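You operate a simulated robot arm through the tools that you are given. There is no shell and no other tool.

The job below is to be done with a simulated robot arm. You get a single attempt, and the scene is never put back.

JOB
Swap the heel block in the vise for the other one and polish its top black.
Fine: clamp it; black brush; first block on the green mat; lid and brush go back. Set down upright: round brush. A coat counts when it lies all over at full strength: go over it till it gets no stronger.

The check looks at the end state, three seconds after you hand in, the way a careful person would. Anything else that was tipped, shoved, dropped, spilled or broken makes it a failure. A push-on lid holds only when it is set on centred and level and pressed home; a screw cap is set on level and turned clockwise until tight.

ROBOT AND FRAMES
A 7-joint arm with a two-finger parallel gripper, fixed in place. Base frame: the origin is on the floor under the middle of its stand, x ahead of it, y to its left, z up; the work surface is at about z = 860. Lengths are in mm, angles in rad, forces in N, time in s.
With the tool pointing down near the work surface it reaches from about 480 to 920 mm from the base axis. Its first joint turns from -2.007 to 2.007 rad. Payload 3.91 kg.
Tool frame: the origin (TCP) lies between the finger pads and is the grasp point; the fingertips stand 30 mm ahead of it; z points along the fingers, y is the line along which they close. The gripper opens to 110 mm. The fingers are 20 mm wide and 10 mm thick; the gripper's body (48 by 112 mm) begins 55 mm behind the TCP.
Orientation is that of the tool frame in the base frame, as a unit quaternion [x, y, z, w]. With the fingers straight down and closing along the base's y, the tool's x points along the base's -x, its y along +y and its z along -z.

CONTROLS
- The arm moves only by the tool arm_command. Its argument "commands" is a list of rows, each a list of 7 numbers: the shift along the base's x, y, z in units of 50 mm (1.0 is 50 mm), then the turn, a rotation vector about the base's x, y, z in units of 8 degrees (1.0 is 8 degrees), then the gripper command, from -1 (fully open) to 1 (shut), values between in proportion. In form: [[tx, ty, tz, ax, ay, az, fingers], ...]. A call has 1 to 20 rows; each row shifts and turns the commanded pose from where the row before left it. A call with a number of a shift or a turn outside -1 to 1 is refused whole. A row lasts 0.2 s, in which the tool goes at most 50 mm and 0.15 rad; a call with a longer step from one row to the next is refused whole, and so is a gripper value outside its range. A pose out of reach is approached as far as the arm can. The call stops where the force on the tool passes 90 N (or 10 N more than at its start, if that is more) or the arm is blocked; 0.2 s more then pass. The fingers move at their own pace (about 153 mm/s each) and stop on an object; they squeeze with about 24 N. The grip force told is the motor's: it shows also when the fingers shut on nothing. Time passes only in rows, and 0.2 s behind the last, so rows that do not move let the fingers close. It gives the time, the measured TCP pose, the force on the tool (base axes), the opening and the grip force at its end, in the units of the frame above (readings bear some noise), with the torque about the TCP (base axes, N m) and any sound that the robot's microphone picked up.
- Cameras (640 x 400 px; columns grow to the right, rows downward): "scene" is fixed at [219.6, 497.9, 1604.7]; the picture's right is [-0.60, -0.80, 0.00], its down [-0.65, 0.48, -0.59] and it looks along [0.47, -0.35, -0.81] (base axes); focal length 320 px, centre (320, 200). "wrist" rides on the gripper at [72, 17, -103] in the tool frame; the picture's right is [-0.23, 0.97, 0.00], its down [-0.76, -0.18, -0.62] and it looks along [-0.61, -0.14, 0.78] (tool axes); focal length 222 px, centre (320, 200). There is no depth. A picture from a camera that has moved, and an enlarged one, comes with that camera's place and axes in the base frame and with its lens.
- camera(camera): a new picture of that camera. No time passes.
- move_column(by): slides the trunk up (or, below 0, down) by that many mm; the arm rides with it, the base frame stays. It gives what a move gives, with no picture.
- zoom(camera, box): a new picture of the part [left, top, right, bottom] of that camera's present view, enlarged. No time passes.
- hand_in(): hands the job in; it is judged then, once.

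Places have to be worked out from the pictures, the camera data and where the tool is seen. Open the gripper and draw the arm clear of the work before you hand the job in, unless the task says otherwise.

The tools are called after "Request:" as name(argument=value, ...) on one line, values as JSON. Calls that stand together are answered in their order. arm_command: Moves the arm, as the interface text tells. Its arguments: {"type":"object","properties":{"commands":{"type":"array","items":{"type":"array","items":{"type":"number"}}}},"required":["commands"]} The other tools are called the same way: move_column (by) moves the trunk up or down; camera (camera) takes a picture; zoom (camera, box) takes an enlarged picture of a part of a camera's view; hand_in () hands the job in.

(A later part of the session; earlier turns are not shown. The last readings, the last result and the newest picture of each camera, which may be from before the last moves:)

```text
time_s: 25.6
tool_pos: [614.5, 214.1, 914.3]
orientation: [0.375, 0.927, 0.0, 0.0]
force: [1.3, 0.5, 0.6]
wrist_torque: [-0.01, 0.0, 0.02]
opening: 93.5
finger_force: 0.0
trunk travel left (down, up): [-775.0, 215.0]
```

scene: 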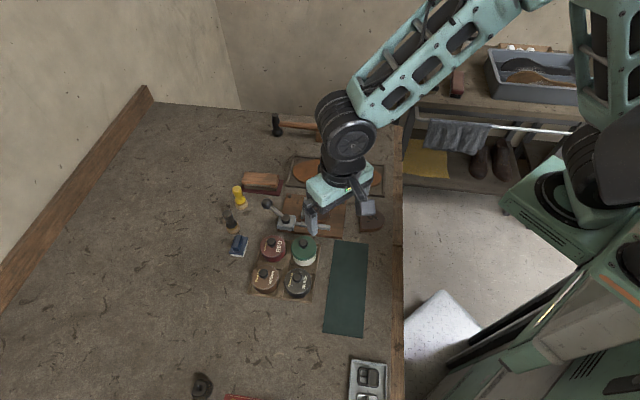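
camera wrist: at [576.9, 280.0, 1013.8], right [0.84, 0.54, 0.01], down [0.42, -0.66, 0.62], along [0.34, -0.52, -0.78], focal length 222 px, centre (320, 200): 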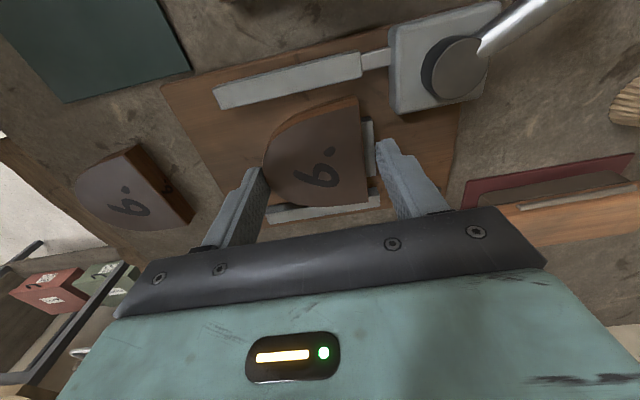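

Now at tips z ≈ 884; I lower 2.5 mm and close again to see whether the finger clears the stop.

Request:
arm_command(commands=[[0, 0, -0.05, 0, 0, 0, -0.7], [0, 0, 0, 0, 0, 0, -0.5], [0, 0, 0, 0, 0, 0, -0.3], [0, 0, 0, 0, 0, 0, 0], [0, 0, 0, 0, 0, 0, 0], [0, 0, 0, 0, 0, 0, 0]])

Request:
zoom(camera="wrist", box=[220, 70, 440, 215])

```text
time_s: 27.0
tool_pos: [614.5, 215.1, 910.3]
orientation: [0.376, 0.927, 0.002, 0.001]
force: [-0.5, 0.2, -0.9]
wrist_torque: [0.02, -0.03, -0.03]
opening: 64.8
finger_force: 24.4
trunk travel left (down, up): [-775.0, 215.0]
```

```text
2.76 times, centred on (330, 142) of wrist
camera zoom: at [574.0, 276.3, 1015.5], right [0.84, 0.54, 0.0], down [0.42, -0.66, 0.62], along [0.34, -0.52, -0.78], focal length 613 px, centre (292, 359)
```

zoom: 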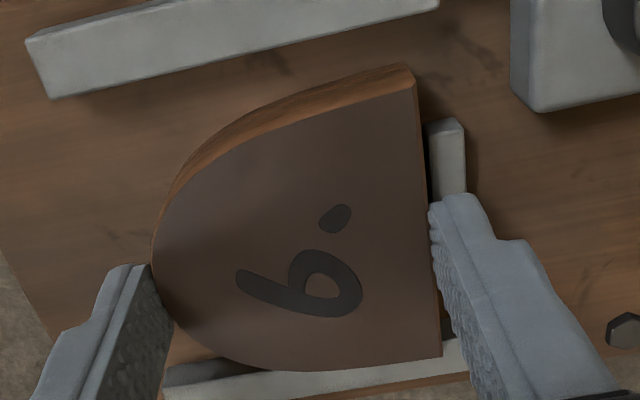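

The grip holds at an opening of 64.8 mm, the block's length. I lift it straight up.

Request:
arm_command(commands=[[0, 0, 0.1, 0, 0, 0, 0.2], [0, 0, 0.2, 0, 0, 0, 0.2], [0, 0, 0.4, 0, 0, 0, 0.2], [0, 0, 0.5, 0, 0, 0, 0.2], [0, 0, 0.5, 0, 0, 0, 0.2], [0, 0, 0, 0, 0, 0, 0.2]])

Request:
camera(camera="wrist")

Request:
zoom(camera="scene", box=[265, 150, 385, 240])

```text
time_s: 28.4
tool_pos: [613.1, 213.8, 995.1]
orientation: [0.375, 0.927, 0.002, 0.0]
force: [-0.5, 0.4, -0.6]
wrist_torque: [0.0, -0.01, 0.01]
opening: 44.1
finger_force: 0.0
trunk travel left (down, up): [-775.0, 215.0]
```

```text
taken
camera wrist: at [573.2, 275.9, 1099.7], right [0.84, 0.54, 0.0], down [0.42, -0.66, 0.62], along [0.34, -0.52, -0.78], focal length 222 px, centre (320, 200)
```

wrist: 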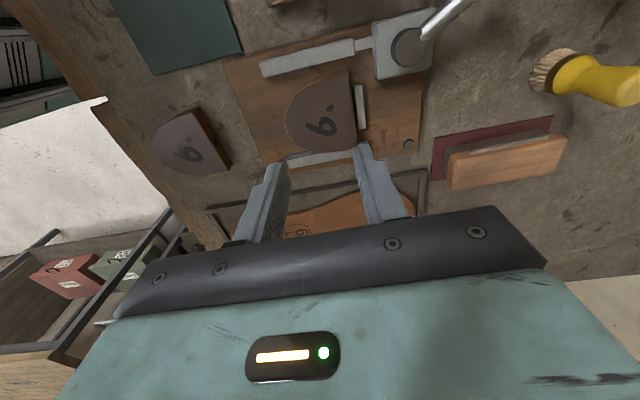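

```text
4.44 times, centred on (325, 195) of scene
camera zoom: at [219.6, 497.9, 1604.7], right [-0.6, -0.8, 0.0], down [-0.65, 0.48, -0.59], along [0.47, -0.35, -0.81], focal length 1422 px, centre (298, 222)
```

zoom: 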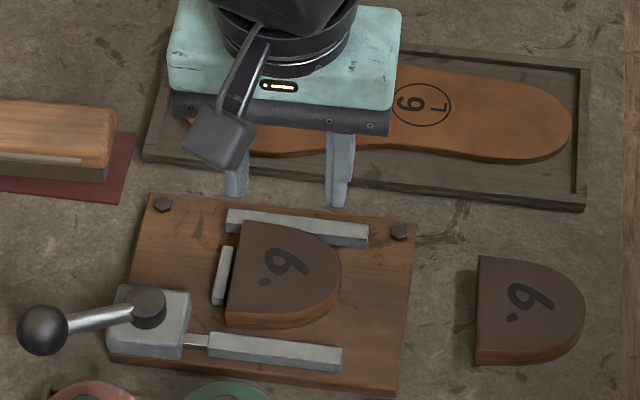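

The block slipped out at the top edge and stayed on the board. I will instead slide it a little away from the stop so that a finger can reach down behind its flat edge, and then grip it deep. First I lower again and grip it lightly at the top.

Request:
arm_command(commands=[[0, 0, -0.8, 0, 0, 0, -0.55], [0.02, 0.01, -0.6, 0, 0, 0, -0.55], [0, 0, -0.27, 0, 0, 0, -0.55], [0, 0, 0, 0, 0, 0, -0.55], [0, 0, 0, 0, 0, 0, -0.2], [0, 0, 0, 0, 0, 0, -0.2], [0, 0, 0, 0, 0, 0, -0.2]])

Request:
zoom(camera="wrist", box=[220, 70, 440, 215])

```text
time_s: 30.0
tool_pos: [613.8, 216.3, 912.7]
orientation: [0.375, 0.927, 0.001, 0.0]
force: [-0.7, -0.3, -0.1]
wrist_torque: [-0.01, 0.02, 0.0]
opening: 65.7
finger_force: 0.1
trunk travel left (down, up): [-775.0, 215.0]
```

```text
2.76 times, centred on (330, 142) of wrist
camera zoom: at [574.0, 278.2, 1016.3], right [0.84, 0.54, 0.0], down [0.42, -0.66, 0.62], along [0.34, -0.52, -0.78], focal length 613 px, centre (292, 359)
```

zoom: 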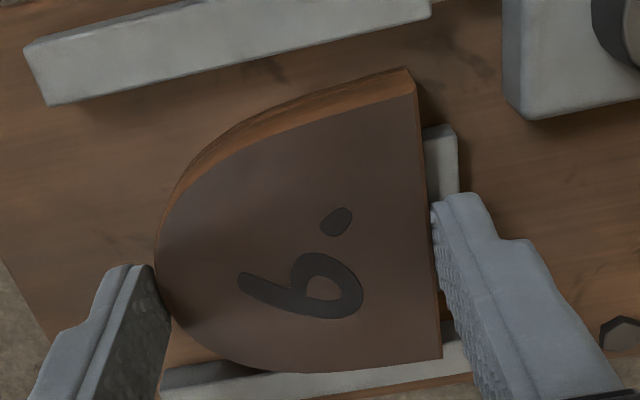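

The fingers stand just beside the block without squeezing. I lower 1.5 mm and slide the block 20 mm along its length away from the stop.

Request:
arm_command(commands=[[0, 0, -0.03, 0, 0, 0, -0.2], [0, 0, 0, 0, 0, 0, 0.1], [0, 0, 0, 0, 0, 0, 0.1], [-0.07, -0.07, 0, 0, 0, 0, 0.1], [-0.07, -0.07, 0, 0, 0, 0, 0.1], [-0.07, -0.07, 0, 0, 0, 0, 0.1], [-0.07, -0.07, 0, 0, 0, 0, 0.1], [-0.02, -0.02, 0, 0, 0, 0, 0.1], [0, 0, 0, 0, 0, 0, 0.1]])

Request:
zoom(camera="wrist", box=[220, 70, 440, 215])

Request:
zoom(camera="scene", box=[265, 150, 385, 240])

```text
time_s: 32.0
tool_pos: [599.7, 199.7, 910.4]
orientation: [0.375, 0.927, 0.001, 0.001]
force: [-1.2, 7.0, 3.4]
wrist_torque: [0.24, -0.1, 0.29]
opening: 64.8
finger_force: 23.7
trunk travel left (down, up): [-775.0, 215.0]
```

```text
2.76 times, centred on (330, 142) of wrist
camera zoom: at [558.8, 262.0, 1015.8], right [0.84, 0.54, 0.0], down [0.42, -0.66, 0.62], along [0.34, -0.52, -0.78], focal length 613 px, centre (292, 359)
```

zoom: 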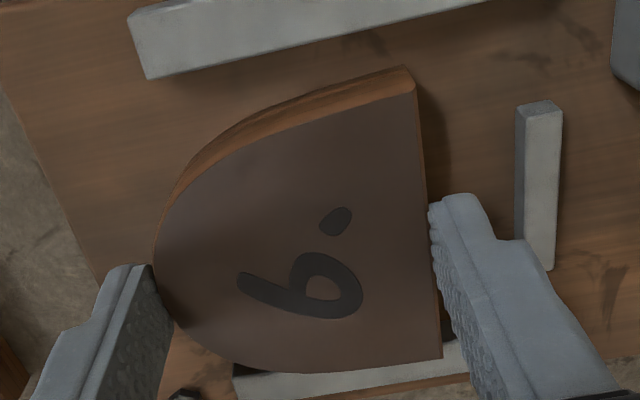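

```text
4.44 times, centred on (325, 195) of scene
camera zoom: at [219.6, 497.9, 1604.7], right [-0.6, -0.8, 0.0], down [-0.65, 0.48, -0.59], along [0.47, -0.35, -0.81], focal length 1422 px, centre (298, 222)
```

zoom: 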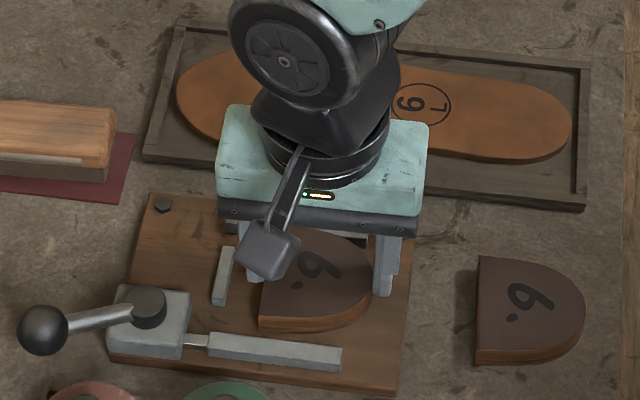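

The block slid cleanly, leaving about 20 mm to the stop. I open slightly, lower the fingers deep beside it, and close.

Request:
arm_command(commands=[[0, 0, 0, 0, 0, 0, -0.39], [0, 0, 0, 0, 0, 0, -0.39], [0, 0, -0.06, 0, 0, 0, -0.39], [0, 0, -0.06, 0, 0, 0, -0.39], [0, 0, -0.04, 0, 0, 0, -0.39], [0, 0, 0, 0, 0, 0, -0.39]])

Request:
zoom(camera="wrist", box=[220, 70, 440, 215])

```text
time_s: 33.4
tool_pos: [599.3, 200.1, 903.4]
orientation: [0.376, 0.927, 0.0, -0.001]
force: [-0.7, -0.2, -0.5]
wrist_torque: [0.03, 0.0, -0.02]
opening: 76.7
finger_force: 0.1
trunk travel left (down, up): [-775.0, 215.0]
```

```text
2.76 times, centred on (330, 142) of wrist
camera zoom: at [559.2, 261.7, 1007.6], right [0.84, 0.54, 0.0], down [0.42, -0.66, 0.62], along [0.34, -0.52, -0.78], focal length 613 px, centre (292, 359)
```

zoom: 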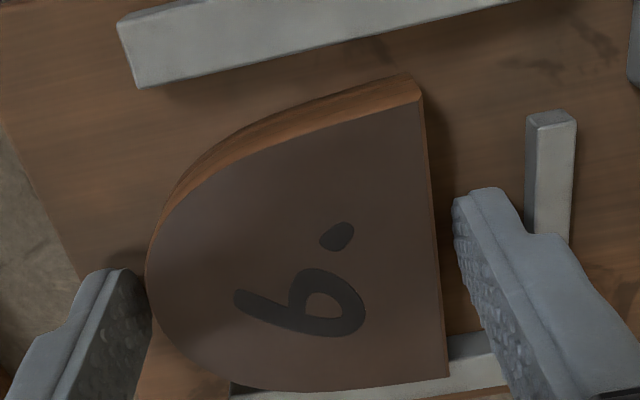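

The fingers are down beside the block at tip height 873 with no contact force. I close and lift gently.

Request:
arm_command(commands=[[0, 0, 0, 0, 0, 0, 0.2], [0, 0, 0, 0, 0, 0, 0.2], [0, 0, 0, 0, 0, 0, 0.2], [0, 0, 0.05, 0, 0, 0, 0.2], [0, 0, 0.1, 0, 0, 0, 0.2], [0, 0, 0.15, 0, 0, 0, 0.2], [0, 0, 0, 0, 0, 0, 0.2]])

Request:
camera(camera="wrist")

Request:
zoom(camera="scene", box=[265, 150, 385, 240])

```text
time_s: 35.0
tool_pos: [599.1, 201.9, 917.7]
orientation: [0.375, 0.927, 0.001, 0.001]
force: [0.6, -0.9, -0.8]
wrist_torque: [0.02, 0.04, -0.02]
opening: 64.6
finger_force: 23.9
trunk travel left (down, up): [-775.0, 215.0]
```

```text
taken
camera wrist: at [559.3, 262.5, 1022.2], right [0.84, 0.54, 0.0], down [0.42, -0.66, 0.62], along [0.34, -0.52, -0.78], focal length 222 px, centre (320, 200)
```

wrist: 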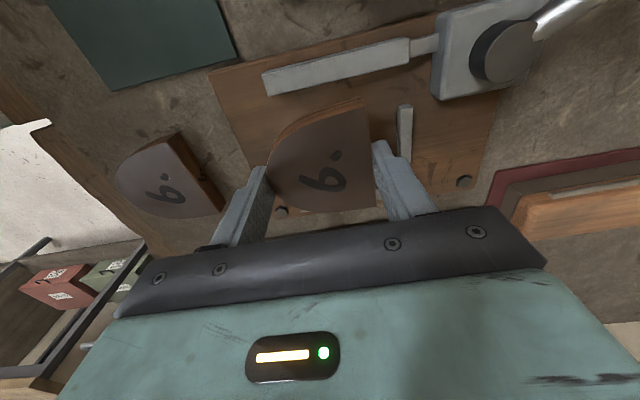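

```text
4.44 times, centred on (325, 195) of scene
camera zoom: at [219.6, 497.9, 1604.7], right [-0.6, -0.8, 0.0], down [-0.65, 0.48, -0.59], along [0.47, -0.35, -0.81], focal length 1422 px, centre (298, 222)
```

zoom: 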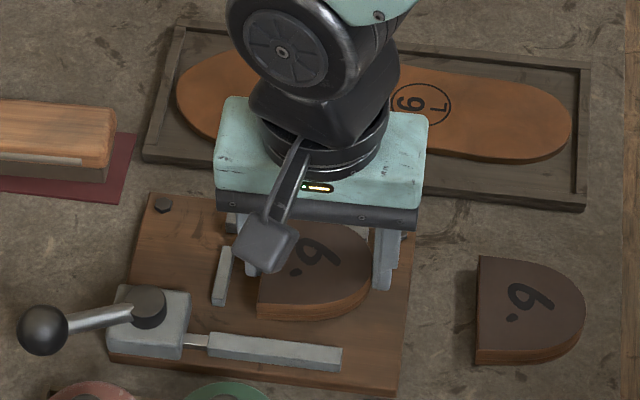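

The block is held firmly (24 N at 64.6 mm). I raise it and carry it over to the upper part of the green mat, around (450, 233), keeping the orientation, which fits the mat's width.

Request:
arm_command(commands=[[0, 0, 0.45, 0, 0, 0, 0.2], [0, 0, 0.45, 0, 0, 0, 0.2], [-0.745, 0.155, 0, 0, 0, 0, 0.2], [-0.745, 0.155, 0, 0, 0, 0, 0.2], [-0.745, 0.155, 0, 0, 0, 0, 0.2], [-0.745, 0.155, 0, 0, 0, 0, 0.2], [0, 0, 0, 0, 0, 0, 0.2]])

Request:
camera(camera="wrist")

Request:
zoom(camera="scene", box=[280, 180, 440, 320])

```text
time_s: 36.6
tool_pos: [453.2, 233.9, 961.5]
orientation: [0.376, 0.927, 0.001, 0.0]
force: [-0.7, -0.1, -0.3]
wrist_torque: [0.01, -0.05, 0.0]
opening: 64.8
finger_force: 24.1
trunk travel left (down, up): [-775.0, 215.0]
```

```text
taken
camera wrist: at [412.5, 295.8, 1066.0], right [0.84, 0.54, 0.0], down [0.42, -0.66, 0.62], along [0.34, -0.52, -0.78], focal length 222 px, centre (320, 200)
```

wrist: 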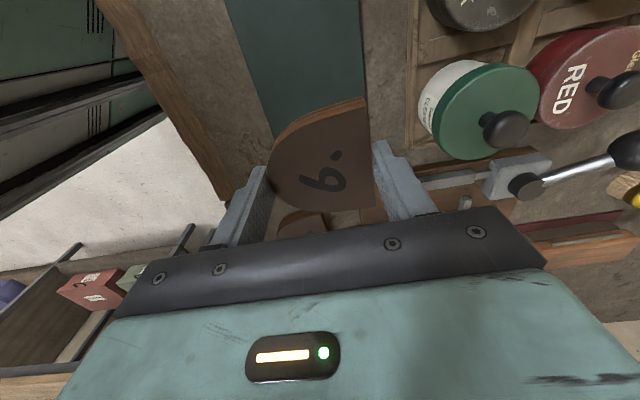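

```text
2.86 times, centred on (360, 250) of scene
camera zoom: at [219.6, 497.9, 1604.7], right [-0.6, -0.8, 0.0], down [-0.65, 0.48, -0.59], along [0.47, -0.35, -0.81], focal length 914 px, centre (206, 57)
```

zoom: 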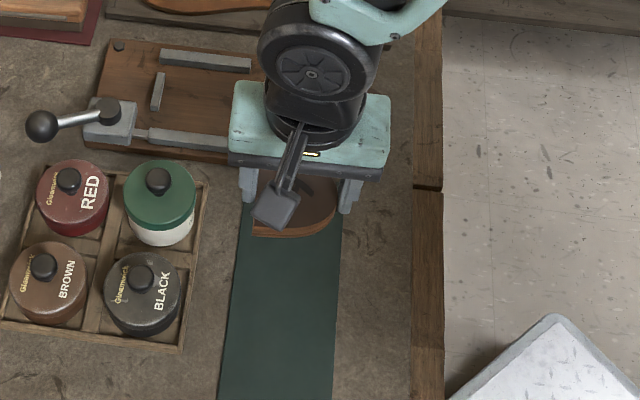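

The held block hovers centred over the mat (about 3 mm off the mid-line). I descend to just above contact.

Request:
arm_command(commands=[[-0.04, -0.04, -0.6, 0, 0, 0, 0.2], [0, 0, -0.4, 0, 0, 0, 0.2], [0, 0, -0.2, 0, 0, 0, 0.2], [0, 0, -0.04, 0, 0, 0, 0.2], [0, 0, 0, 0, 0, 0, 0.2]])

Request:
zoom(camera="scene", box=[310, 200, 400, 270])

```text
time_s: 37.8
tool_pos: [449.3, 231.0, 900.2]
orientation: [0.376, 0.927, 0.0, 0.0]
force: [0.0, 0.3, -0.5]
wrist_torque: [-0.02, -0.02, 0.02]
opening: 64.6
finger_force: 24.7
trunk travel left (down, up): [-775.0, 215.0]
```

```text
5.71 times, centred on (355, 235) of scene
camera zoom: at [219.6, 497.9, 1604.7], right [-0.6, -0.8, 0.0], down [-0.65, 0.48, -0.59], along [0.47, -0.35, -0.81], focal length 1828 px, centre (120, 0)
```

zoom: 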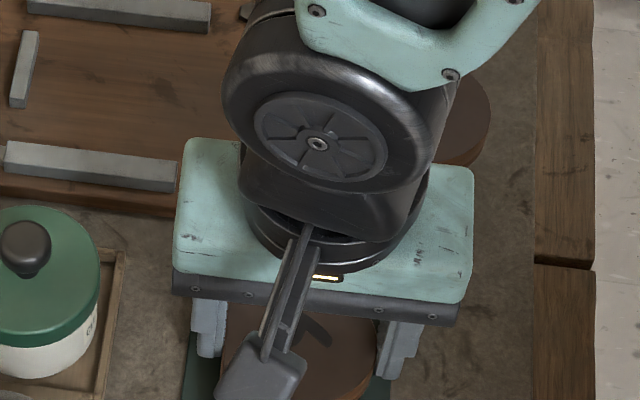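

I lower in fine steps until the mat is felt.

Request:
arm_command(commands=[[0, 0, -0.03, 0, 0, 0, 0.2], [0, 0, -0.03, 0, 0, 0, 0.2], [0, 0, 0, 0, 0, 0, 0.2]])

```text
time_s: 38.6
tool_pos: [449.6, 230.0, 898.7]
orientation: [0.376, 0.927, 0.0, 0.0]
force: [-0.8, 0.3, 0.1]
wrist_torque: [0.0, 0.01, -0.01]
opening: 64.8
finger_force: 23.9
trunk travel left (down, up): [-775.0, 215.0]
```

No contact yet; two more millimetre-size steps.

Request:
arm_command(commands=[[0, 0, -0.03, 0, 0, 0, 0.2], [0, 0, -0.02, 0, 0, 0, 0.2], [0, 0, 0, 0, 0, 0, 0.2]])

```text
time_s: 39.4
tool_pos: [449.0, 229.4, 895.9]
orientation: [0.375, 0.927, 0.001, 0.001]
force: [0.0, 0.5, -1.0]
wrist_torque: [-0.02, -0.01, 0.01]
opening: 64.8
finger_force: 24.7
trunk travel left (down, up): [-775.0, 215.0]
```

Request:
arm_command(commands=[[0, 0, -0.02, 0, 0, 0, 0.2], [0, 0, -0.02, 0, 0, 0, 0.2], [0, 0, 0, 0, 0, 0, 0.2]])

```text
time_s: 40.2
tool_pos: [448.5, 230.4, 894.9]
orientation: [0.376, 0.927, 0.0, 0.0]
force: [-1.2, -1.5, 3.8]
wrist_torque: [-0.04, 0.16, 0.01]
opening: 64.8
finger_force: 23.8
trunk travel left (down, up): [-775.0, 215.0]
```

Contact is felt (about 4 N) at TCP z ≈ 894.7. I open the fingers and rise.

Request:
arm_command(commands=[[0, 0, -0.01, 0, 0, 0, 0.2], [0, 0, 0, 0, 0, 0, -0.45], [0, 0, 0, 0, 0, 0, -0.45], [0, 0, 0, 0, 0, 0, -0.45], [0, 0, 0.5, 0, 0, 0, -0.45], [0, 0, 0.9, 0, 0, 0, -0.45], [0.5, -0.5, 0.5, 0, 0, 0, -0.45], [0, 0, 0, 0, 0, 0, -0.45]])

Request:
zoom(camera="scene", box=[280, 180, 440, 320])

Request:
camera(camera="wrist")

```text
time_s: 42.0
tool_pos: [475.2, 204.7, 988.8]
orientation: [0.375, 0.927, 0.001, 0.001]
force: [-0.4, 0.5, 0.0]
wrist_torque: [0.0, 0.01, 0.02]
opening: 79.8
finger_force: 0.1
trunk travel left (down, up): [-775.0, 215.0]
```

```text
2.86 times, centred on (360, 250) of scene
camera zoom: at [219.6, 497.9, 1604.7], right [-0.6, -0.8, 0.0], down [-0.65, 0.48, -0.59], along [0.47, -0.35, -0.81], focal length 914 px, centre (206, 57)
```

zoom: 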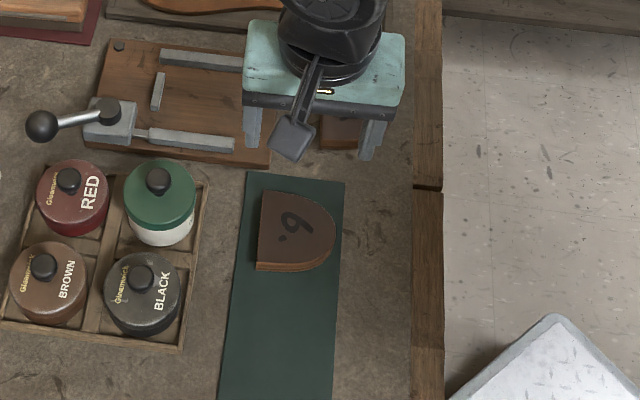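

```text
taken
camera wrist: at [434.6, 267.0, 1092.4], right [0.84, 0.54, 0.0], down [0.42, -0.66, 0.62], along [0.34, -0.52, -0.78], focal length 222 px, centre (320, 200)
```

wrist: 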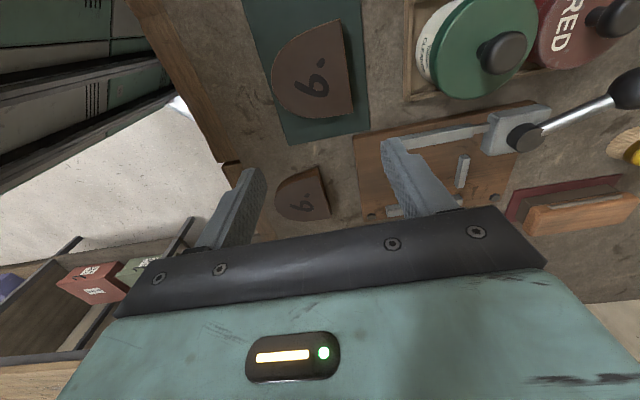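

The first block lies flat and fully on the green mat. Now I move above the loose block, estimated at about (507, 110), to check alignment.

Request:
arm_command(commands=[[0.21, -0.63, 0, 0, 0, 0, -0.6], [0.21, -0.63, 0, 0, 0, 0, -0.6], [0.21, -0.63, 0, 0, 0, 0, -0.6], [0, 0, 0, 0, 0, 0, -0.6]])

Request:
camera(camera="wrist")

Request:
zoom(camera="wrist", box=[210, 50, 430, 190])

```text
time_s: 43.0
tool_pos: [507.6, 109.6, 991.1]
orientation: [0.376, 0.927, 0.0, -0.001]
force: [0.0, 0.1, -0.9]
wrist_torque: [-0.02, 0.0, 0.01]
opening: 88.1
finger_force: 0.0
trunk travel left (down, up): [-775.0, 215.0]
```

```text
taken
camera wrist: at [466.7, 172.2, 1094.8], right [0.84, 0.54, 0.0], down [0.42, -0.66, 0.62], along [0.34, -0.52, -0.78], focal length 222 px, centre (320, 200)
```

wrist: 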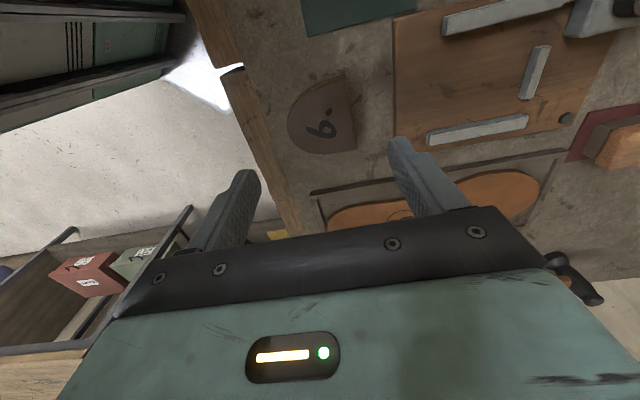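

```text
2.86 times, centred on (320, 120) of wrist
camera zoom: at [466.7, 172.2, 1094.8], right [0.84, 0.54, 0.0], down [0.42, -0.66, 0.62], along [0.34, -0.52, -0.78], focal length 635 px, centre (320, 429)
```

zoom: 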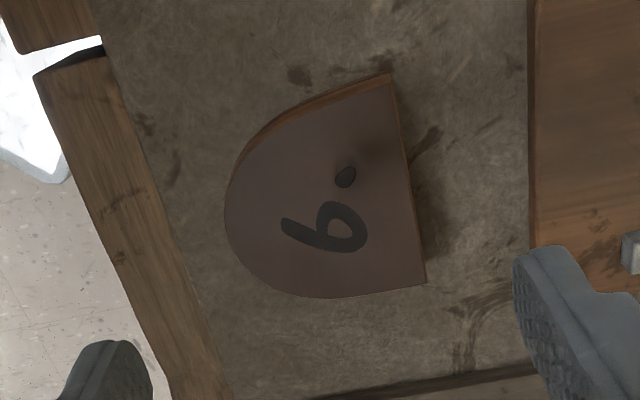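

The loose block's centre comes out at about (509, 106). I shift there, descend to tip height ~864 and grip it along its length.

Request:
arm_command(commands=[[0.04, -0.07, -0.6, 0, 0, 0, -0.6], [0, 0, -0.6, 0, 0, 0, -0.6], [0, 0, -0.5, 0, 0, 0, -0.6], [0, 0, -0.23, 0, 0, 0, -0.6], [0, 0, 0, 0, 0, 0, -0.6]])

Request:
zoom(camera="wrist", box=[220, 70, 440, 215])

```text
time_s: 44.2
tool_pos: [509.0, 107.7, 892.2]
orientation: [0.377, 0.926, 0.001, 0.0]
force: [0.3, 0.0, -0.8]
wrist_torque: [-0.04, 0.0, -0.03]
opening: 87.9
finger_force: 0.0
trunk travel left (down, up): [-775.0, 215.0]
```

```text
2.76 times, centred on (330, 142) of wrist
camera zoom: at [467.0, 169.5, 996.1], right [0.84, 0.54, 0.0], down [0.42, -0.66, 0.62], along [0.34, -0.52, -0.78], focal length 613 px, centre (292, 359)
```

zoom: 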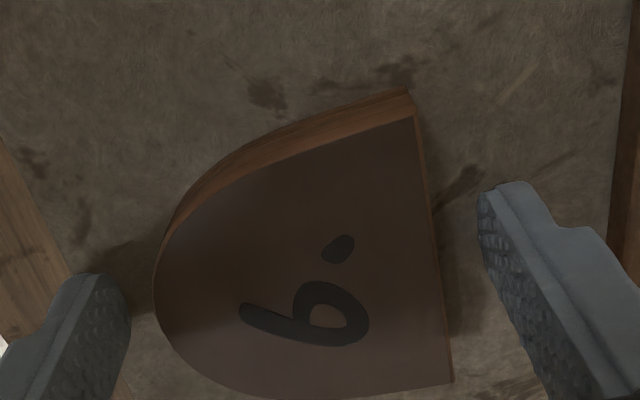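

The block lies well between the fingers. I close, check the grip, and lift.

Request:
arm_command(commands=[[0, 0, 0, 0, 0, 0, -0.3], [0, 0, 0, 0, 0, 0, 0], [0, 0, 0, 0, 0, 0, 0.2], [0, 0, 0, 0, 0, 0, 0.2], [0, 0, 0.1, 0, 0, 0, 0.2], [0, 0, 0.3, 0, 0, 0, 0.2], [0, 0, 0.6, 0, 0, 0, 0.2], [0, 0, 0.5, 0, 0, 0, 0.2], [0, 0, 0, 0, 0, 0, 0.2]])

Request:
camera(camera="wrist")

Request:
zoom(camera="wrist", box=[220, 70, 440, 215])

```text
time_s: 46.2
tool_pos: [507.0, 107.0, 966.9]
orientation: [0.375, 0.927, 0.001, 0.001]
force: [-0.5, 0.6, -0.9]
wrist_torque: [0.0, 0.03, -0.01]
opening: 64.9
finger_force: 24.2
trunk travel left (down, up): [-775.0, 215.0]
```

```text
taken
camera wrist: at [466.5, 169.1, 1071.0], right [0.84, 0.54, 0.0], down [0.42, -0.66, 0.62], along [0.34, -0.52, -0.78], focal length 222 px, centre (320, 200)
```

wrist: 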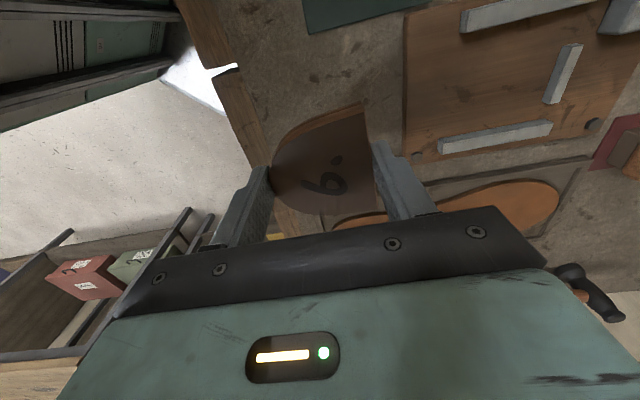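

```text
2.76 times, centred on (330, 142) of wrist
camera zoom: at [466.5, 169.1, 1071.0], right [0.84, 0.54, 0.0], down [0.42, -0.66, 0.62], along [0.34, -0.52, -0.78], focal length 613 px, centre (292, 359)
```

zoom: 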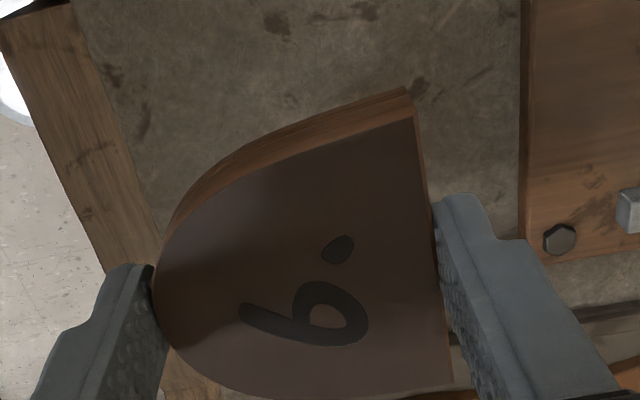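

The block is held firmly and level. I carry it to the vise, turning it 1.5° to match the jaws, to hover 22 mm in front of the stop and between the jaws.

Request:
arm_command(commands=[[0.6, 0.64, 0, 0, 0, -0.19, 0.2], [0.6, 0.64, 0, 0, 0, 0, 0.2], [0.58, 0.64, 0, 0, 0, 0, 0.2], [0, 0, -0.5, 0, 0, 0, 0.2], [0, 0, 0, 0, 0, 0, 0.2]])

Request:
camera(camera="wrist")

Request:
zoom(camera="wrist", box=[220, 70, 440, 215])

Request:
zoom(camera="scene", box=[265, 170, 385, 240])

```text
time_s: 47.4
tool_pos: [596.4, 203.7, 942.7]
orientation: [0.388, 0.922, 0.0, 0.0]
force: [0.1, 1.2, -0.6]
wrist_torque: [0.0, -0.02, 0.02]
opening: 65.0
finger_force: 24.1
trunk travel left (down, up): [-775.0, 215.0]
```

```text
taken
camera wrist: at [559.7, 266.1, 1046.9], right [0.86, 0.52, 0.0], down [0.4, -0.67, 0.62], along [0.32, -0.53, -0.78], focal length 222 px, centre (320, 200)
```

wrist: 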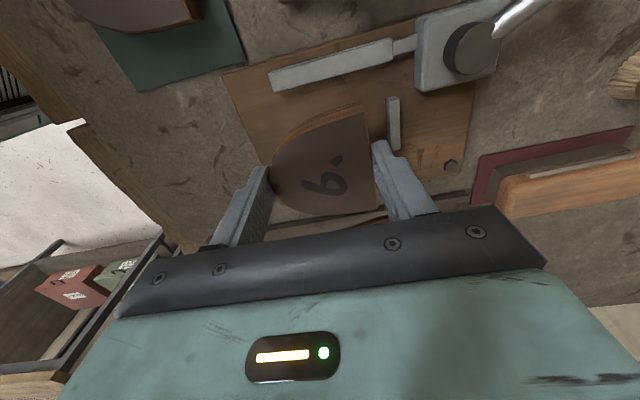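

```text
2.76 times, centred on (330, 142) of wrist
camera zoom: at [559.7, 266.1, 1046.9], right [0.86, 0.52, 0.0], down [0.4, -0.67, 0.62], along [0.32, -0.53, -0.78], focal length 613 px, centre (292, 359)
```

zoom: 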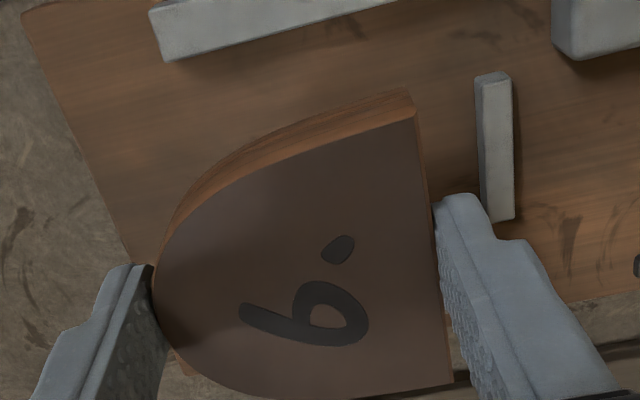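

```text
5.33 times, centred on (325, 205) of scene
camera zoom: at [219.6, 497.9, 1604.7], right [-0.6, -0.8, 0.0], down [-0.65, 0.48, -0.59], along [0.47, -0.35, -0.81], focal length 1707 px, centre (293, 173)
```

zoom: 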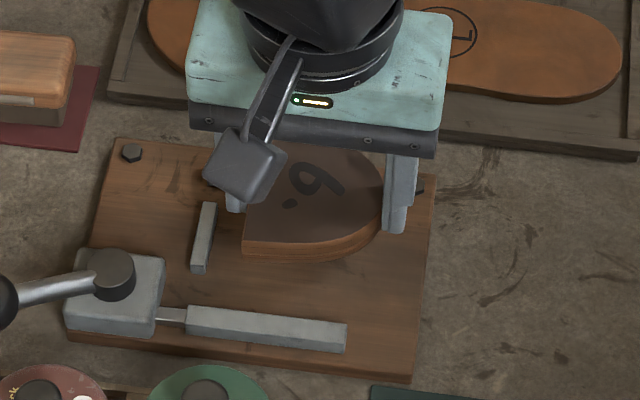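

Measured against the jaws, the block hangs slightly too near the fixed jaw. I shift it about 4.5 mm towards the moving jaw and lower it to just above jaw height for a check.

Request:
arm_command(commands=[[-0.06, 0.064, 0, 0, 0, 0, 0.2], [0, 0, -0.25, 0, 0, 0, 0.2], [0, 0, -0.25, 0, 0, 0, 0.2], [0, 0, 0, 0, 0, 0, 0.2]])

Request:
zoom(camera="wrist", box=[220, 70, 440, 215])

Request:
zoom(camera="scene", box=[280, 180, 360, 240])

```text
time_s: 48.4
tool_pos: [594.5, 205.1, 917.3]
orientation: [0.387, 0.922, 0.001, 0.0]
force: [-0.2, 0.2, -0.8]
wrist_torque: [-0.01, 0.01, -0.04]
opening: 65.3
finger_force: 23.7
trunk travel left (down, up): [-775.0, 215.0]
```

```text
2.76 times, centred on (330, 142) of wrist
camera zoom: at [555.7, 268.7, 1022.2], right [0.85, 0.52, 0.0], down [0.4, -0.67, 0.62], along [0.32, -0.53, -0.78], focal length 613 px, centre (292, 359)
```

zoom: 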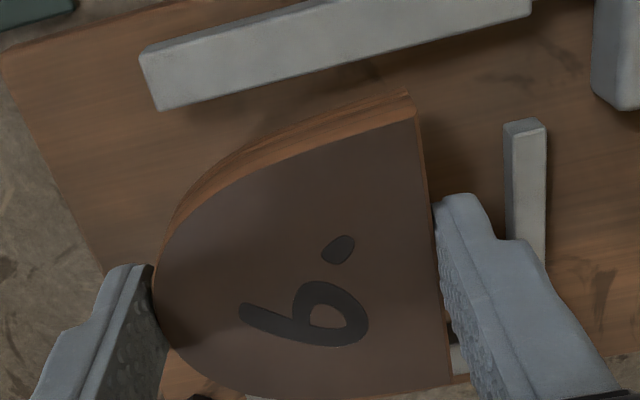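

```text
6.67 times, centred on (320, 210) of scene
camera zoom: at [219.6, 497.9, 1604.7], right [-0.6, -0.8, 0.0], down [-0.65, 0.48, -0.59], along [0.47, -0.35, -0.81], focal length 2133 px, centre (320, 133)
```

zoom: 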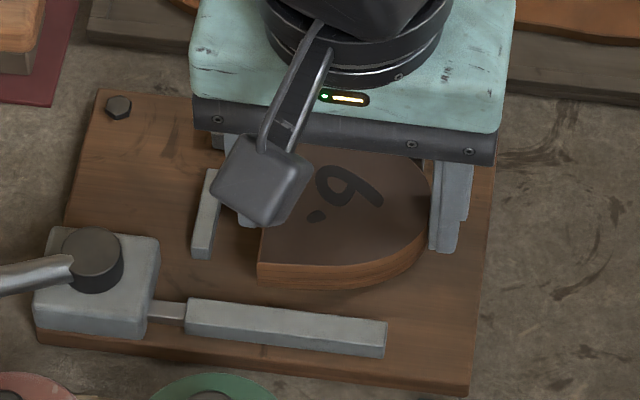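

The block sits about 7.5 mm from the moving jaw and only 2–3 mm from the fixed one. I shift 2 mm more and lower it between the jaws.

Request:
arm_command(commands=[[-0.03, 0.03, 0, 0, 0, 0, 0.2], [0, 0, -0.1, 0, 0, 0, 0.2], [0, 0, -0.08, 0, 0, 0, 0.2], [0, 0, 0, 0, 0, 0, 0.2]])

Request:
zoom(camera="wrist", box=[220, 70, 440, 215])

```text
time_s: 49.4
tool_pos: [592.4, 205.9, 908.0]
orientation: [0.388, 0.922, 0.0, 0.0]
force: [-0.5, 0.1, -0.8]
wrist_torque: [0.01, 0.02, -0.03]
opening: 64.7
finger_force: 24.0
trunk travel left (down, up): [-775.0, 215.0]
```

```text
2.76 times, centred on (330, 142) of wrist
camera zoom: at [553.9, 269.5, 1012.1], right [0.85, 0.52, 0.0], down [0.41, -0.67, 0.62], along [0.32, -0.53, -0.78], focal length 613 px, centre (292, 359)
```

zoom: 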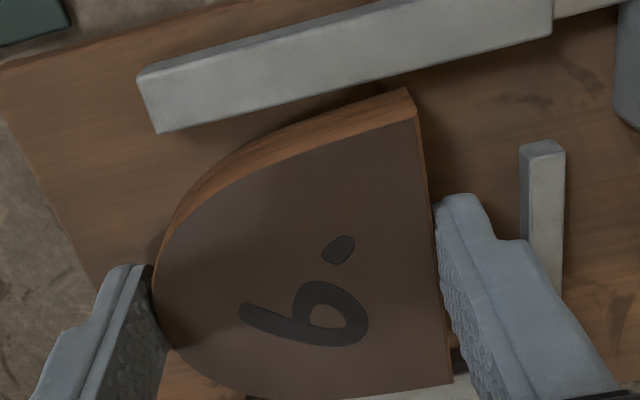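

The block enters between the jaws freely. I lower in fine steps until it touches the board.

Request:
arm_command(commands=[[0, 0, -0.03, 0, 0, 0, 0.2], [0, 0, -0.03, 0, 0, 0, 0.2], [0, 0, 0, 0, 0, 0, 0.2]])

```text
time_s: 50.2
tool_pos: [592.4, 207.3, 905.2]
orientation: [0.388, 0.922, 0.0, 0.0]
force: [-0.3, -0.5, -0.2]
wrist_torque: [0.01, -0.01, 0.01]
opening: 64.9
finger_force: 23.7
trunk travel left (down, up): [-775.0, 215.0]
```

Request:
arm_command(commands=[[0, 0, -0.02, 0, 0, 0, 0.2], [0, 0, -0.02, 0, 0, 0, 0.2], [0, 0, 0, 0, 0, 0, 0.2]])

```text
time_s: 51.0
tool_pos: [592.0, 206.8, 903.9]
orientation: [0.387, 0.922, 0.001, 0.001]
force: [-2.0, -0.4, 15.9]
wrist_torque: [-0.17, 0.08, 0.01]
opening: 65.0
finger_force: 23.8
trunk travel left (down, up): [-775.0, 215.0]
```

The block rests on the board (16 N contact). I open a little, rise so the tips clear the stop's height, re-grip the top edge and slide it 21 mm towards the stop.

Request:
arm_command(commands=[[0, 0, 0, 0, 0, 0, -0.33], [0, 0, 0, 0, 0, 0, -0.33], [0, 0, 0.08, 0, 0, 0, -0.33], [0, 0, 0.09, 0, 0, 0, -0.33], [0, 0, 0, 0, 0, 0, -0.33]])

Request:
zoom(camera="wrist", box=[220, 70, 440, 215])

```text
time_s: 52.2
tool_pos: [591.7, 207.6, 911.2]
orientation: [0.387, 0.922, 0.001, 0.001]
force: [-0.5, -0.7, 0.3]
wrist_torque: [0.02, -0.02, 0.02]
opening: 73.1
finger_force: 0.1
trunk travel left (down, up): [-775.0, 215.0]
```

```text
2.76 times, centred on (330, 142) of wrist
camera zoom: at [553.4, 269.7, 1015.1], right [0.85, 0.52, 0.0], down [0.41, -0.67, 0.62], along [0.32, -0.53, -0.78], focal length 613 px, centre (292, 359)
```

zoom: 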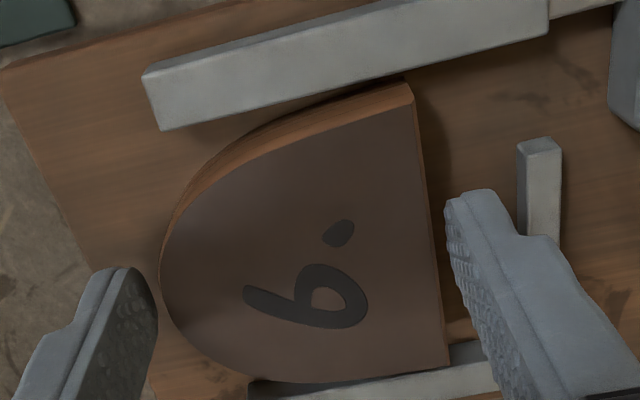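

The block lies flat on the board between the jaws. Now I grip the top edge and slide it towards the stop.

Request:
arm_command(commands=[[0, 0, 0, 0, 0, 0, 0.1], [0, 0, 0, 0, 0, 0, 0.1], [0.075, 0.073, 0, 0, 0, 0, 0.1], [0.075, 0.073, 0, 0, 0, 0, 0.1], [0.075, 0.073, 0, 0, 0, 0, 0.1], [0.06, 0.058, 0, 0, 0, 0, 0.1], [0, 0, 0, 0, 0, 0, 0.1]])

Request:
zoom(camera="wrist", box=[220, 70, 440, 215])

```text
time_s: 53.8
tool_pos: [606.2, 221.1, 911.6]
orientation: [0.388, 0.922, 0.0, 0.0]
force: [0.1, -0.1, 0.9]
wrist_torque: [0.05, 0.0, 0.01]
opening: 65.0
finger_force: 23.3
trunk travel left (down, up): [-775.0, 215.0]
```

```text
2.76 times, centred on (330, 142) of wrist
camera zoom: at [567.9, 283.3, 1015.2], right [0.86, 0.52, 0.0], down [0.4, -0.67, 0.62], along [0.32, -0.53, -0.78], focal length 613 px, centre (292, 359)
```

zoom: 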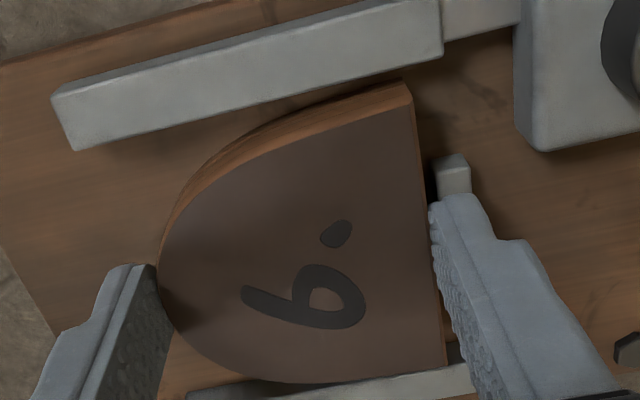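

The flat edge is about 1 mm from the stop, as the first block was. I release and rise to view the vise.

Request:
arm_command(commands=[[0, 0, 0, 0, 0, 0, -0.4], [0, 0, 0, 0, 0, 0, -0.5], [0, 0, 0.2, 0, 0, 0, -0.5], [0, 0, 0.8, 0, 0, 0, -0.5], [0, 0, 0.8, 0, 0, 0, -0.5], [0, 0, 0, 0, 0, 0, -0.5]])

Request:
zoom(camera="wrist", box=[210, 50, 430, 190])

Request:
zoom(camera="scene", box=[265, 160, 385, 240])

```text
time_s: 55.2
tool_pos: [607.3, 222.8, 1002.6]
orientation: [0.387, 0.922, 0.0, 0.0]
force: [-0.2, -0.7, 0.8]
wrist_torque: [-0.02, -0.01, 0.01]
opening: 82.6
finger_force: 0.2
trunk travel left (down, up): [-775.0, 215.0]
```

```text
2.86 times, centred on (320, 120) of wrist
camera zoom: at [568.1, 285.9, 1105.7], right [0.86, 0.52, 0.0], down [0.4, -0.67, 0.62], along [0.32, -0.53, -0.78], focal length 635 px, centre (320, 429)
```

zoom: 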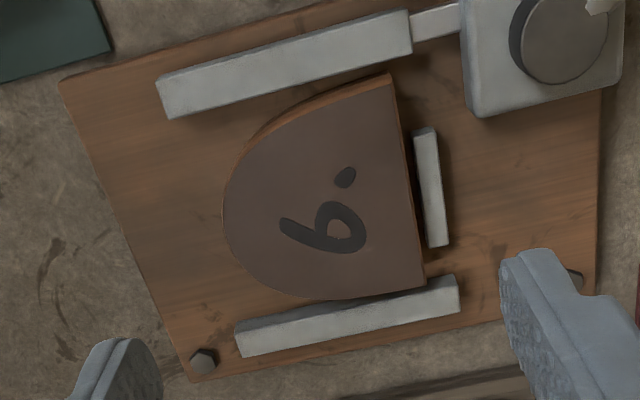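

```text
5.00 times, centred on (325, 200) of scene
camera zoom: at [219.6, 497.9, 1604.7], right [-0.6, -0.8, 0.0], down [-0.65, 0.48, -0.59], along [0.47, -0.35, -0.81], focal length 1600 px, centre (295, 200)
```

zoom: 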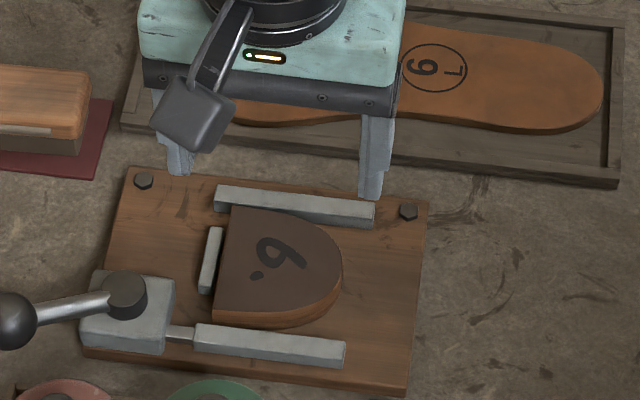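

The new block sits as the first did, clear between the jaws and near the stop. Now I go back above the lever ball (about (648, 360)) with yaw 79° to turn it clockwise and clamp.

Request:
arm_command(commands=[[0.052, 0.161, 0, 0, 0, 0.916, 0.2], [0.052, 0.161, 0, 0, 0, 0.916, 0.2], [0.052, 0.161, 0, 0, 0, 0.916, 0.2], [0.052, 0.161, 0, 0, 0, 0.916, 0.2], [0.052, 0.161, 0, 0, 0, 0.916, 0.2], [0.052, 0.161, 0, 0, 0, 0.916, 0.2], [0.052, 0.161, 0, 0, 0, 0.916, 0.2], [0.052, 0.161, 0, 0, 0, 0.916, 0.2], [0.052, 0.161, 0, 0, 0, 0.916, 0.2], [0.052, 0.161, 0, 0, 0, 0.916, 0.2], [0.052, 0.161, 0, 0, 0, 0.916, 0.2], [0.052, 0.161, 0, 0, 0, 0.916, 0.2], [0.052, 0.161, 0, 0, 0, 0.916, 0.2], [0.052, 0.161, 0, 0, 0, 0.916, 0.2], [0.052, 0.161, 0, 0, 0, 0.916, 0.2], [0.052, 0.161, 0, 0, 0, 0.916, 0.2], [0.052, 0.161, 0, 0, 0, 0.916, 0.2], [0, 0, 0, 0, 0, 0, 0.2]])

Request:
camera(camera="wrist")

Request:
zoom(camera="wrist", box=[210, 50, 430, 190])

```text
time_s: 59.0
tool_pos: [651.2, 359.1, 1000.7]
orientation: [-0.638, 0.77, 0.001, 0.0]
force: [0.2, 0.0, 0.1]
wrist_torque: [0.0, -0.01, 0.02]
opening: 43.8
finger_force: 0.2
trunk travel left (down, up): [-775.0, 215.0]
```

```text
taken
camera wrist: at [620.4, 290.2, 1104.8], right [-0.91, 0.41, 0.0], down [0.32, 0.71, 0.62], along [0.25, 0.57, -0.78], focal length 222 px, centre (320, 200)
```

wrist: 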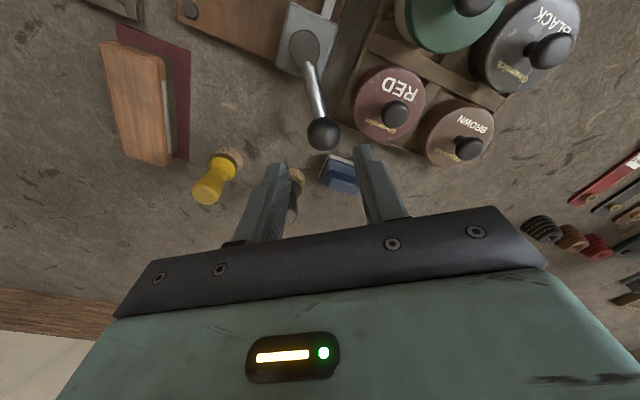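

```text
2.86 times, centred on (320, 120) of wrist
camera zoom: at [620.4, 290.2, 1104.8], right [-0.91, 0.41, 0.0], down [0.32, 0.71, 0.62], along [0.25, 0.57, -0.78], focal length 635 px, centre (320, 429)
```

zoom: 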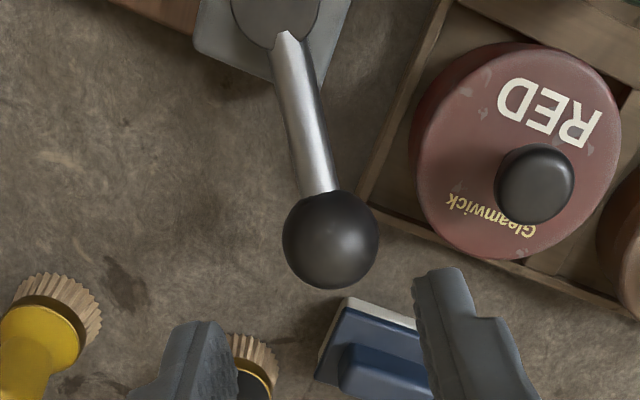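

The ball is centred between the fingers. I descend around it.

Request:
arm_command(commands=[[0, 0, -0.6, 0, 0, 0, 0.2], [0, 0, -0.6, 0, 0, 0, 0.2], [0, 0, -0.36, 0, 0, 0, 0.2], [0, 0, 0, 0, 0, 0, 0.3], [0, 0, 0, 0, 0, 0, 0.3]])

Request:
camera(camera="wrist")

```text
time_s: 60.2
tool_pos: [652.6, 358.7, 922.2]
orientation: [-0.636, 0.772, 0.001, -0.001]
force: [0.4, 0.2, -0.3]
wrist_torque: [0.02, 0.0, -0.02]
opening: 38.5
finger_force: 0.0
trunk travel left (down, up): [-775.0, 215.0]
```

```text
taken
camera wrist: at [621.7, 288.8, 1026.9], right [-0.91, 0.41, 0.0], down [0.32, 0.71, 0.62], along [0.25, 0.57, -0.78], focal length 222 px, centre (320, 200)
```

wrist: 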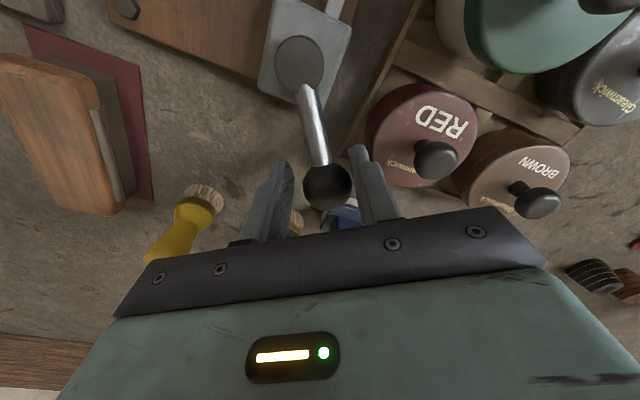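

The fingers straddle the ball. I sweep clockwise from 75° to 43° first and watch the force.

Request:
arm_command(commands=[[0.081, -0.028, 0, 0, 0, -0.5, 0.3], [0.081, -0.028, 0, 0, 0, -0.5, 0.3], [0.077, -0.039, 0, 0, 0, -0.5, 0.3], [0.077, -0.039, 0, 0, 0, -0.5, 0.3], [0.07, -0.049, 0, 0, 0, -0.5, 0.3], [0.07, -0.049, 0, 0, 0, -0.5, 0.3], [0.063, -0.059, 0, 0, 0, -0.5, 0.3], [0.063, -0.059, 0, 0, 0, -0.5, 0.3], [0, 0, 0, 0, 0, 0, 0.3]])

Request:
camera(camera="wrist")

Request:
zoom(camera="scene", box=[225, 160, 365, 250])

```text
time_s: 62.2
tool_pos: [680.2, 340.8, 922.6]
orientation: [-0.397, 0.918, 0.001, 0.0]
force: [-0.6, 1.1, -0.1]
wrist_torque: [0.01, 0.02, 0.01]
opening: 39.1
finger_force: 0.4
trunk travel left (down, up): [-775.0, 215.0]
```

```text
taken
camera wrist: at [617.9, 298.6, 1028.3], right [-0.56, 0.83, 0.0], down [0.65, 0.43, 0.62], along [0.52, 0.35, -0.78], focal length 222 px, centre (320, 200)
```

wrist: 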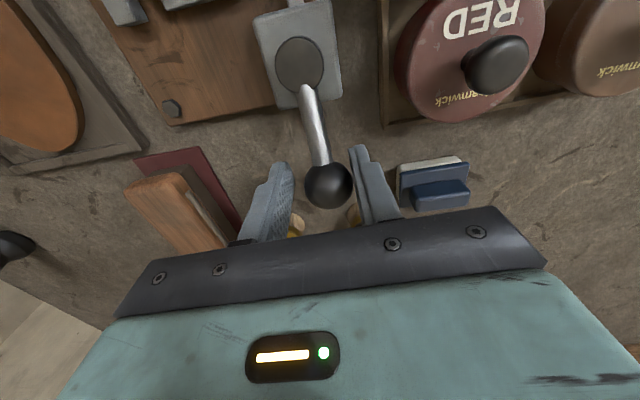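

```text
4.44 times, centred on (295, 205) of scene
camera zoom: at [219.6, 497.9, 1604.7], right [-0.6, -0.8, 0.0], down [-0.65, 0.48, -0.59], along [0.47, -0.35, -0.81], focal length 1422 px, centre (431, 178)
```

zoom: 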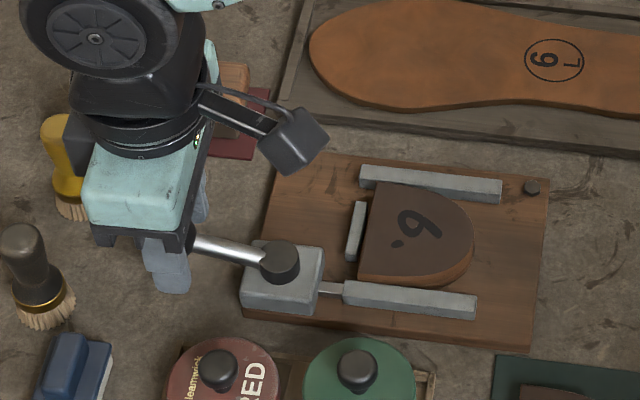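

The lever follows with about 1 N. I continue the sweep to about 19°.

Request:
arm_command(commands=[[0.054, -0.066, 0, 0, 0, -0.5, 0.3], [0.054, -0.066, 0, 0, 0, -0.5, 0.3], [0.044, -0.074, 0, 0, 0, -0.5, 0.3], [0.044, -0.074, 0, 0, 0, -0.5, 0.3], [0.033, -0.079, 0, 0, 0, -0.5, 0.3], [0.033, -0.079, 0, 0, 0, -0.5, 0.3], [0, 0, 0, 0, 0, 0, 0.3]])

Request:
camera(camera="wrist")

Request:
zoom(camera="scene", box=[225, 160, 365, 250])

```text
time_s: 63.8
tool_pos: [692.4, 318.7, 923.8]
orientation: [-0.199, 0.98, 0.001, 0.0]
force: [0.3, -0.2, 1.5]
wrist_torque: [0.0, -0.03, 0.0]
opening: 38.4
finger_force: 0.0
trunk travel left (down, up): [-775.0, 215.0]
```

```text
taken
camera wrist: at [620.0, 305.5, 1027.6], right [-0.17, 0.99, 0.0], down [0.77, 0.13, 0.62], along [0.61, 0.11, -0.78], focal length 222 px, centre (320, 200)
```

wrist: 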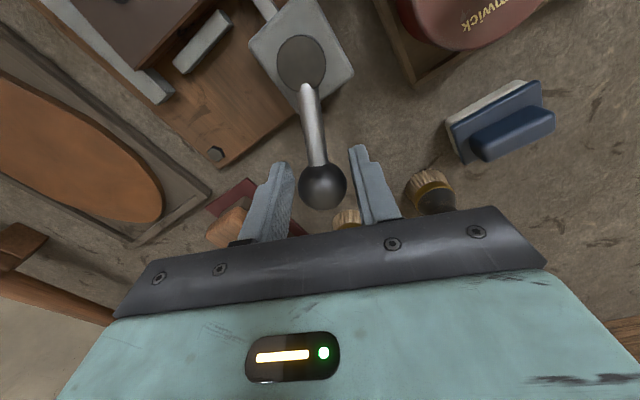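

```text
4.44 times, centred on (295, 205) of scene
camera zoom: at [219.6, 497.9, 1604.7], right [-0.6, -0.8, 0.0], down [-0.65, 0.48, -0.59], along [0.47, -0.35, -0.81], focal length 1422 px, centre (431, 178)
```

zoom: 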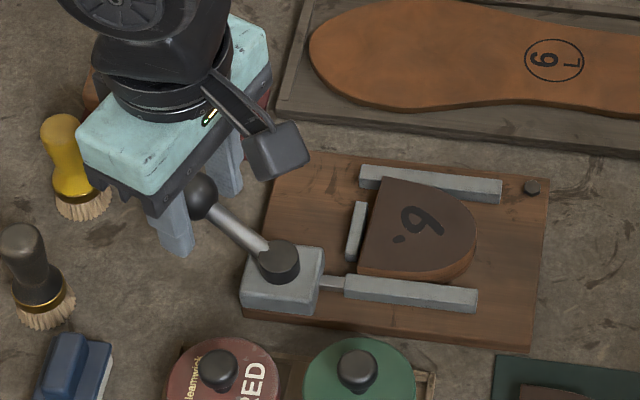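

The ball is back near 18°, close to where it was at the start. I press it on clockwise in small steps to feel whether it resists.

Request:
arm_command(commands=[[0.1, 0.02, 0, 0, 0, 0, 0.3], [0.018, -0.057, 0, 0, 0, -0.33, 0.3], [0.018, -0.057, 0, 0, 0, -0.33, 0.3], [0, 0, 0, 0, 0, 0, 0.3]])

Request:
camera(camera="wrist")

```text
time_s: 64.8
tool_pos: [699.1, 315.3, 923.5]
orientation: [-0.154, 0.988, 0.0, 0.0]
force: [-0.4, 1.0, 0.0]
wrist_torque: [0.01, 0.0, -0.02]
opening: 39.1
finger_force: 0.5
trunk travel left (down, up): [-775.0, 215.0]
```

```text
taken
camera wrist: at [625.9, 307.9, 1027.1], right [-0.08, 1.0, 0.0], down [0.78, 0.06, 0.62], along [0.62, 0.05, -0.78], focal length 222 px, centre (320, 200)
```

wrist: 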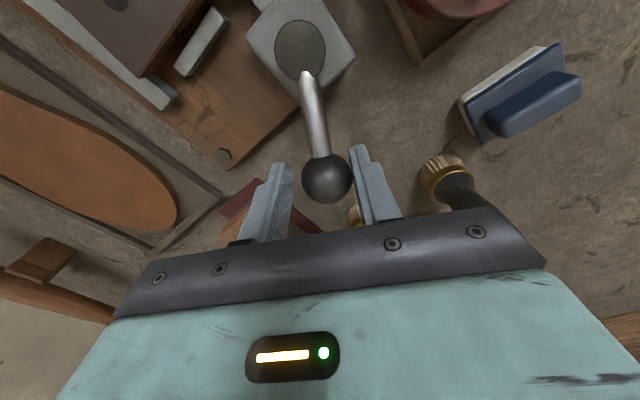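

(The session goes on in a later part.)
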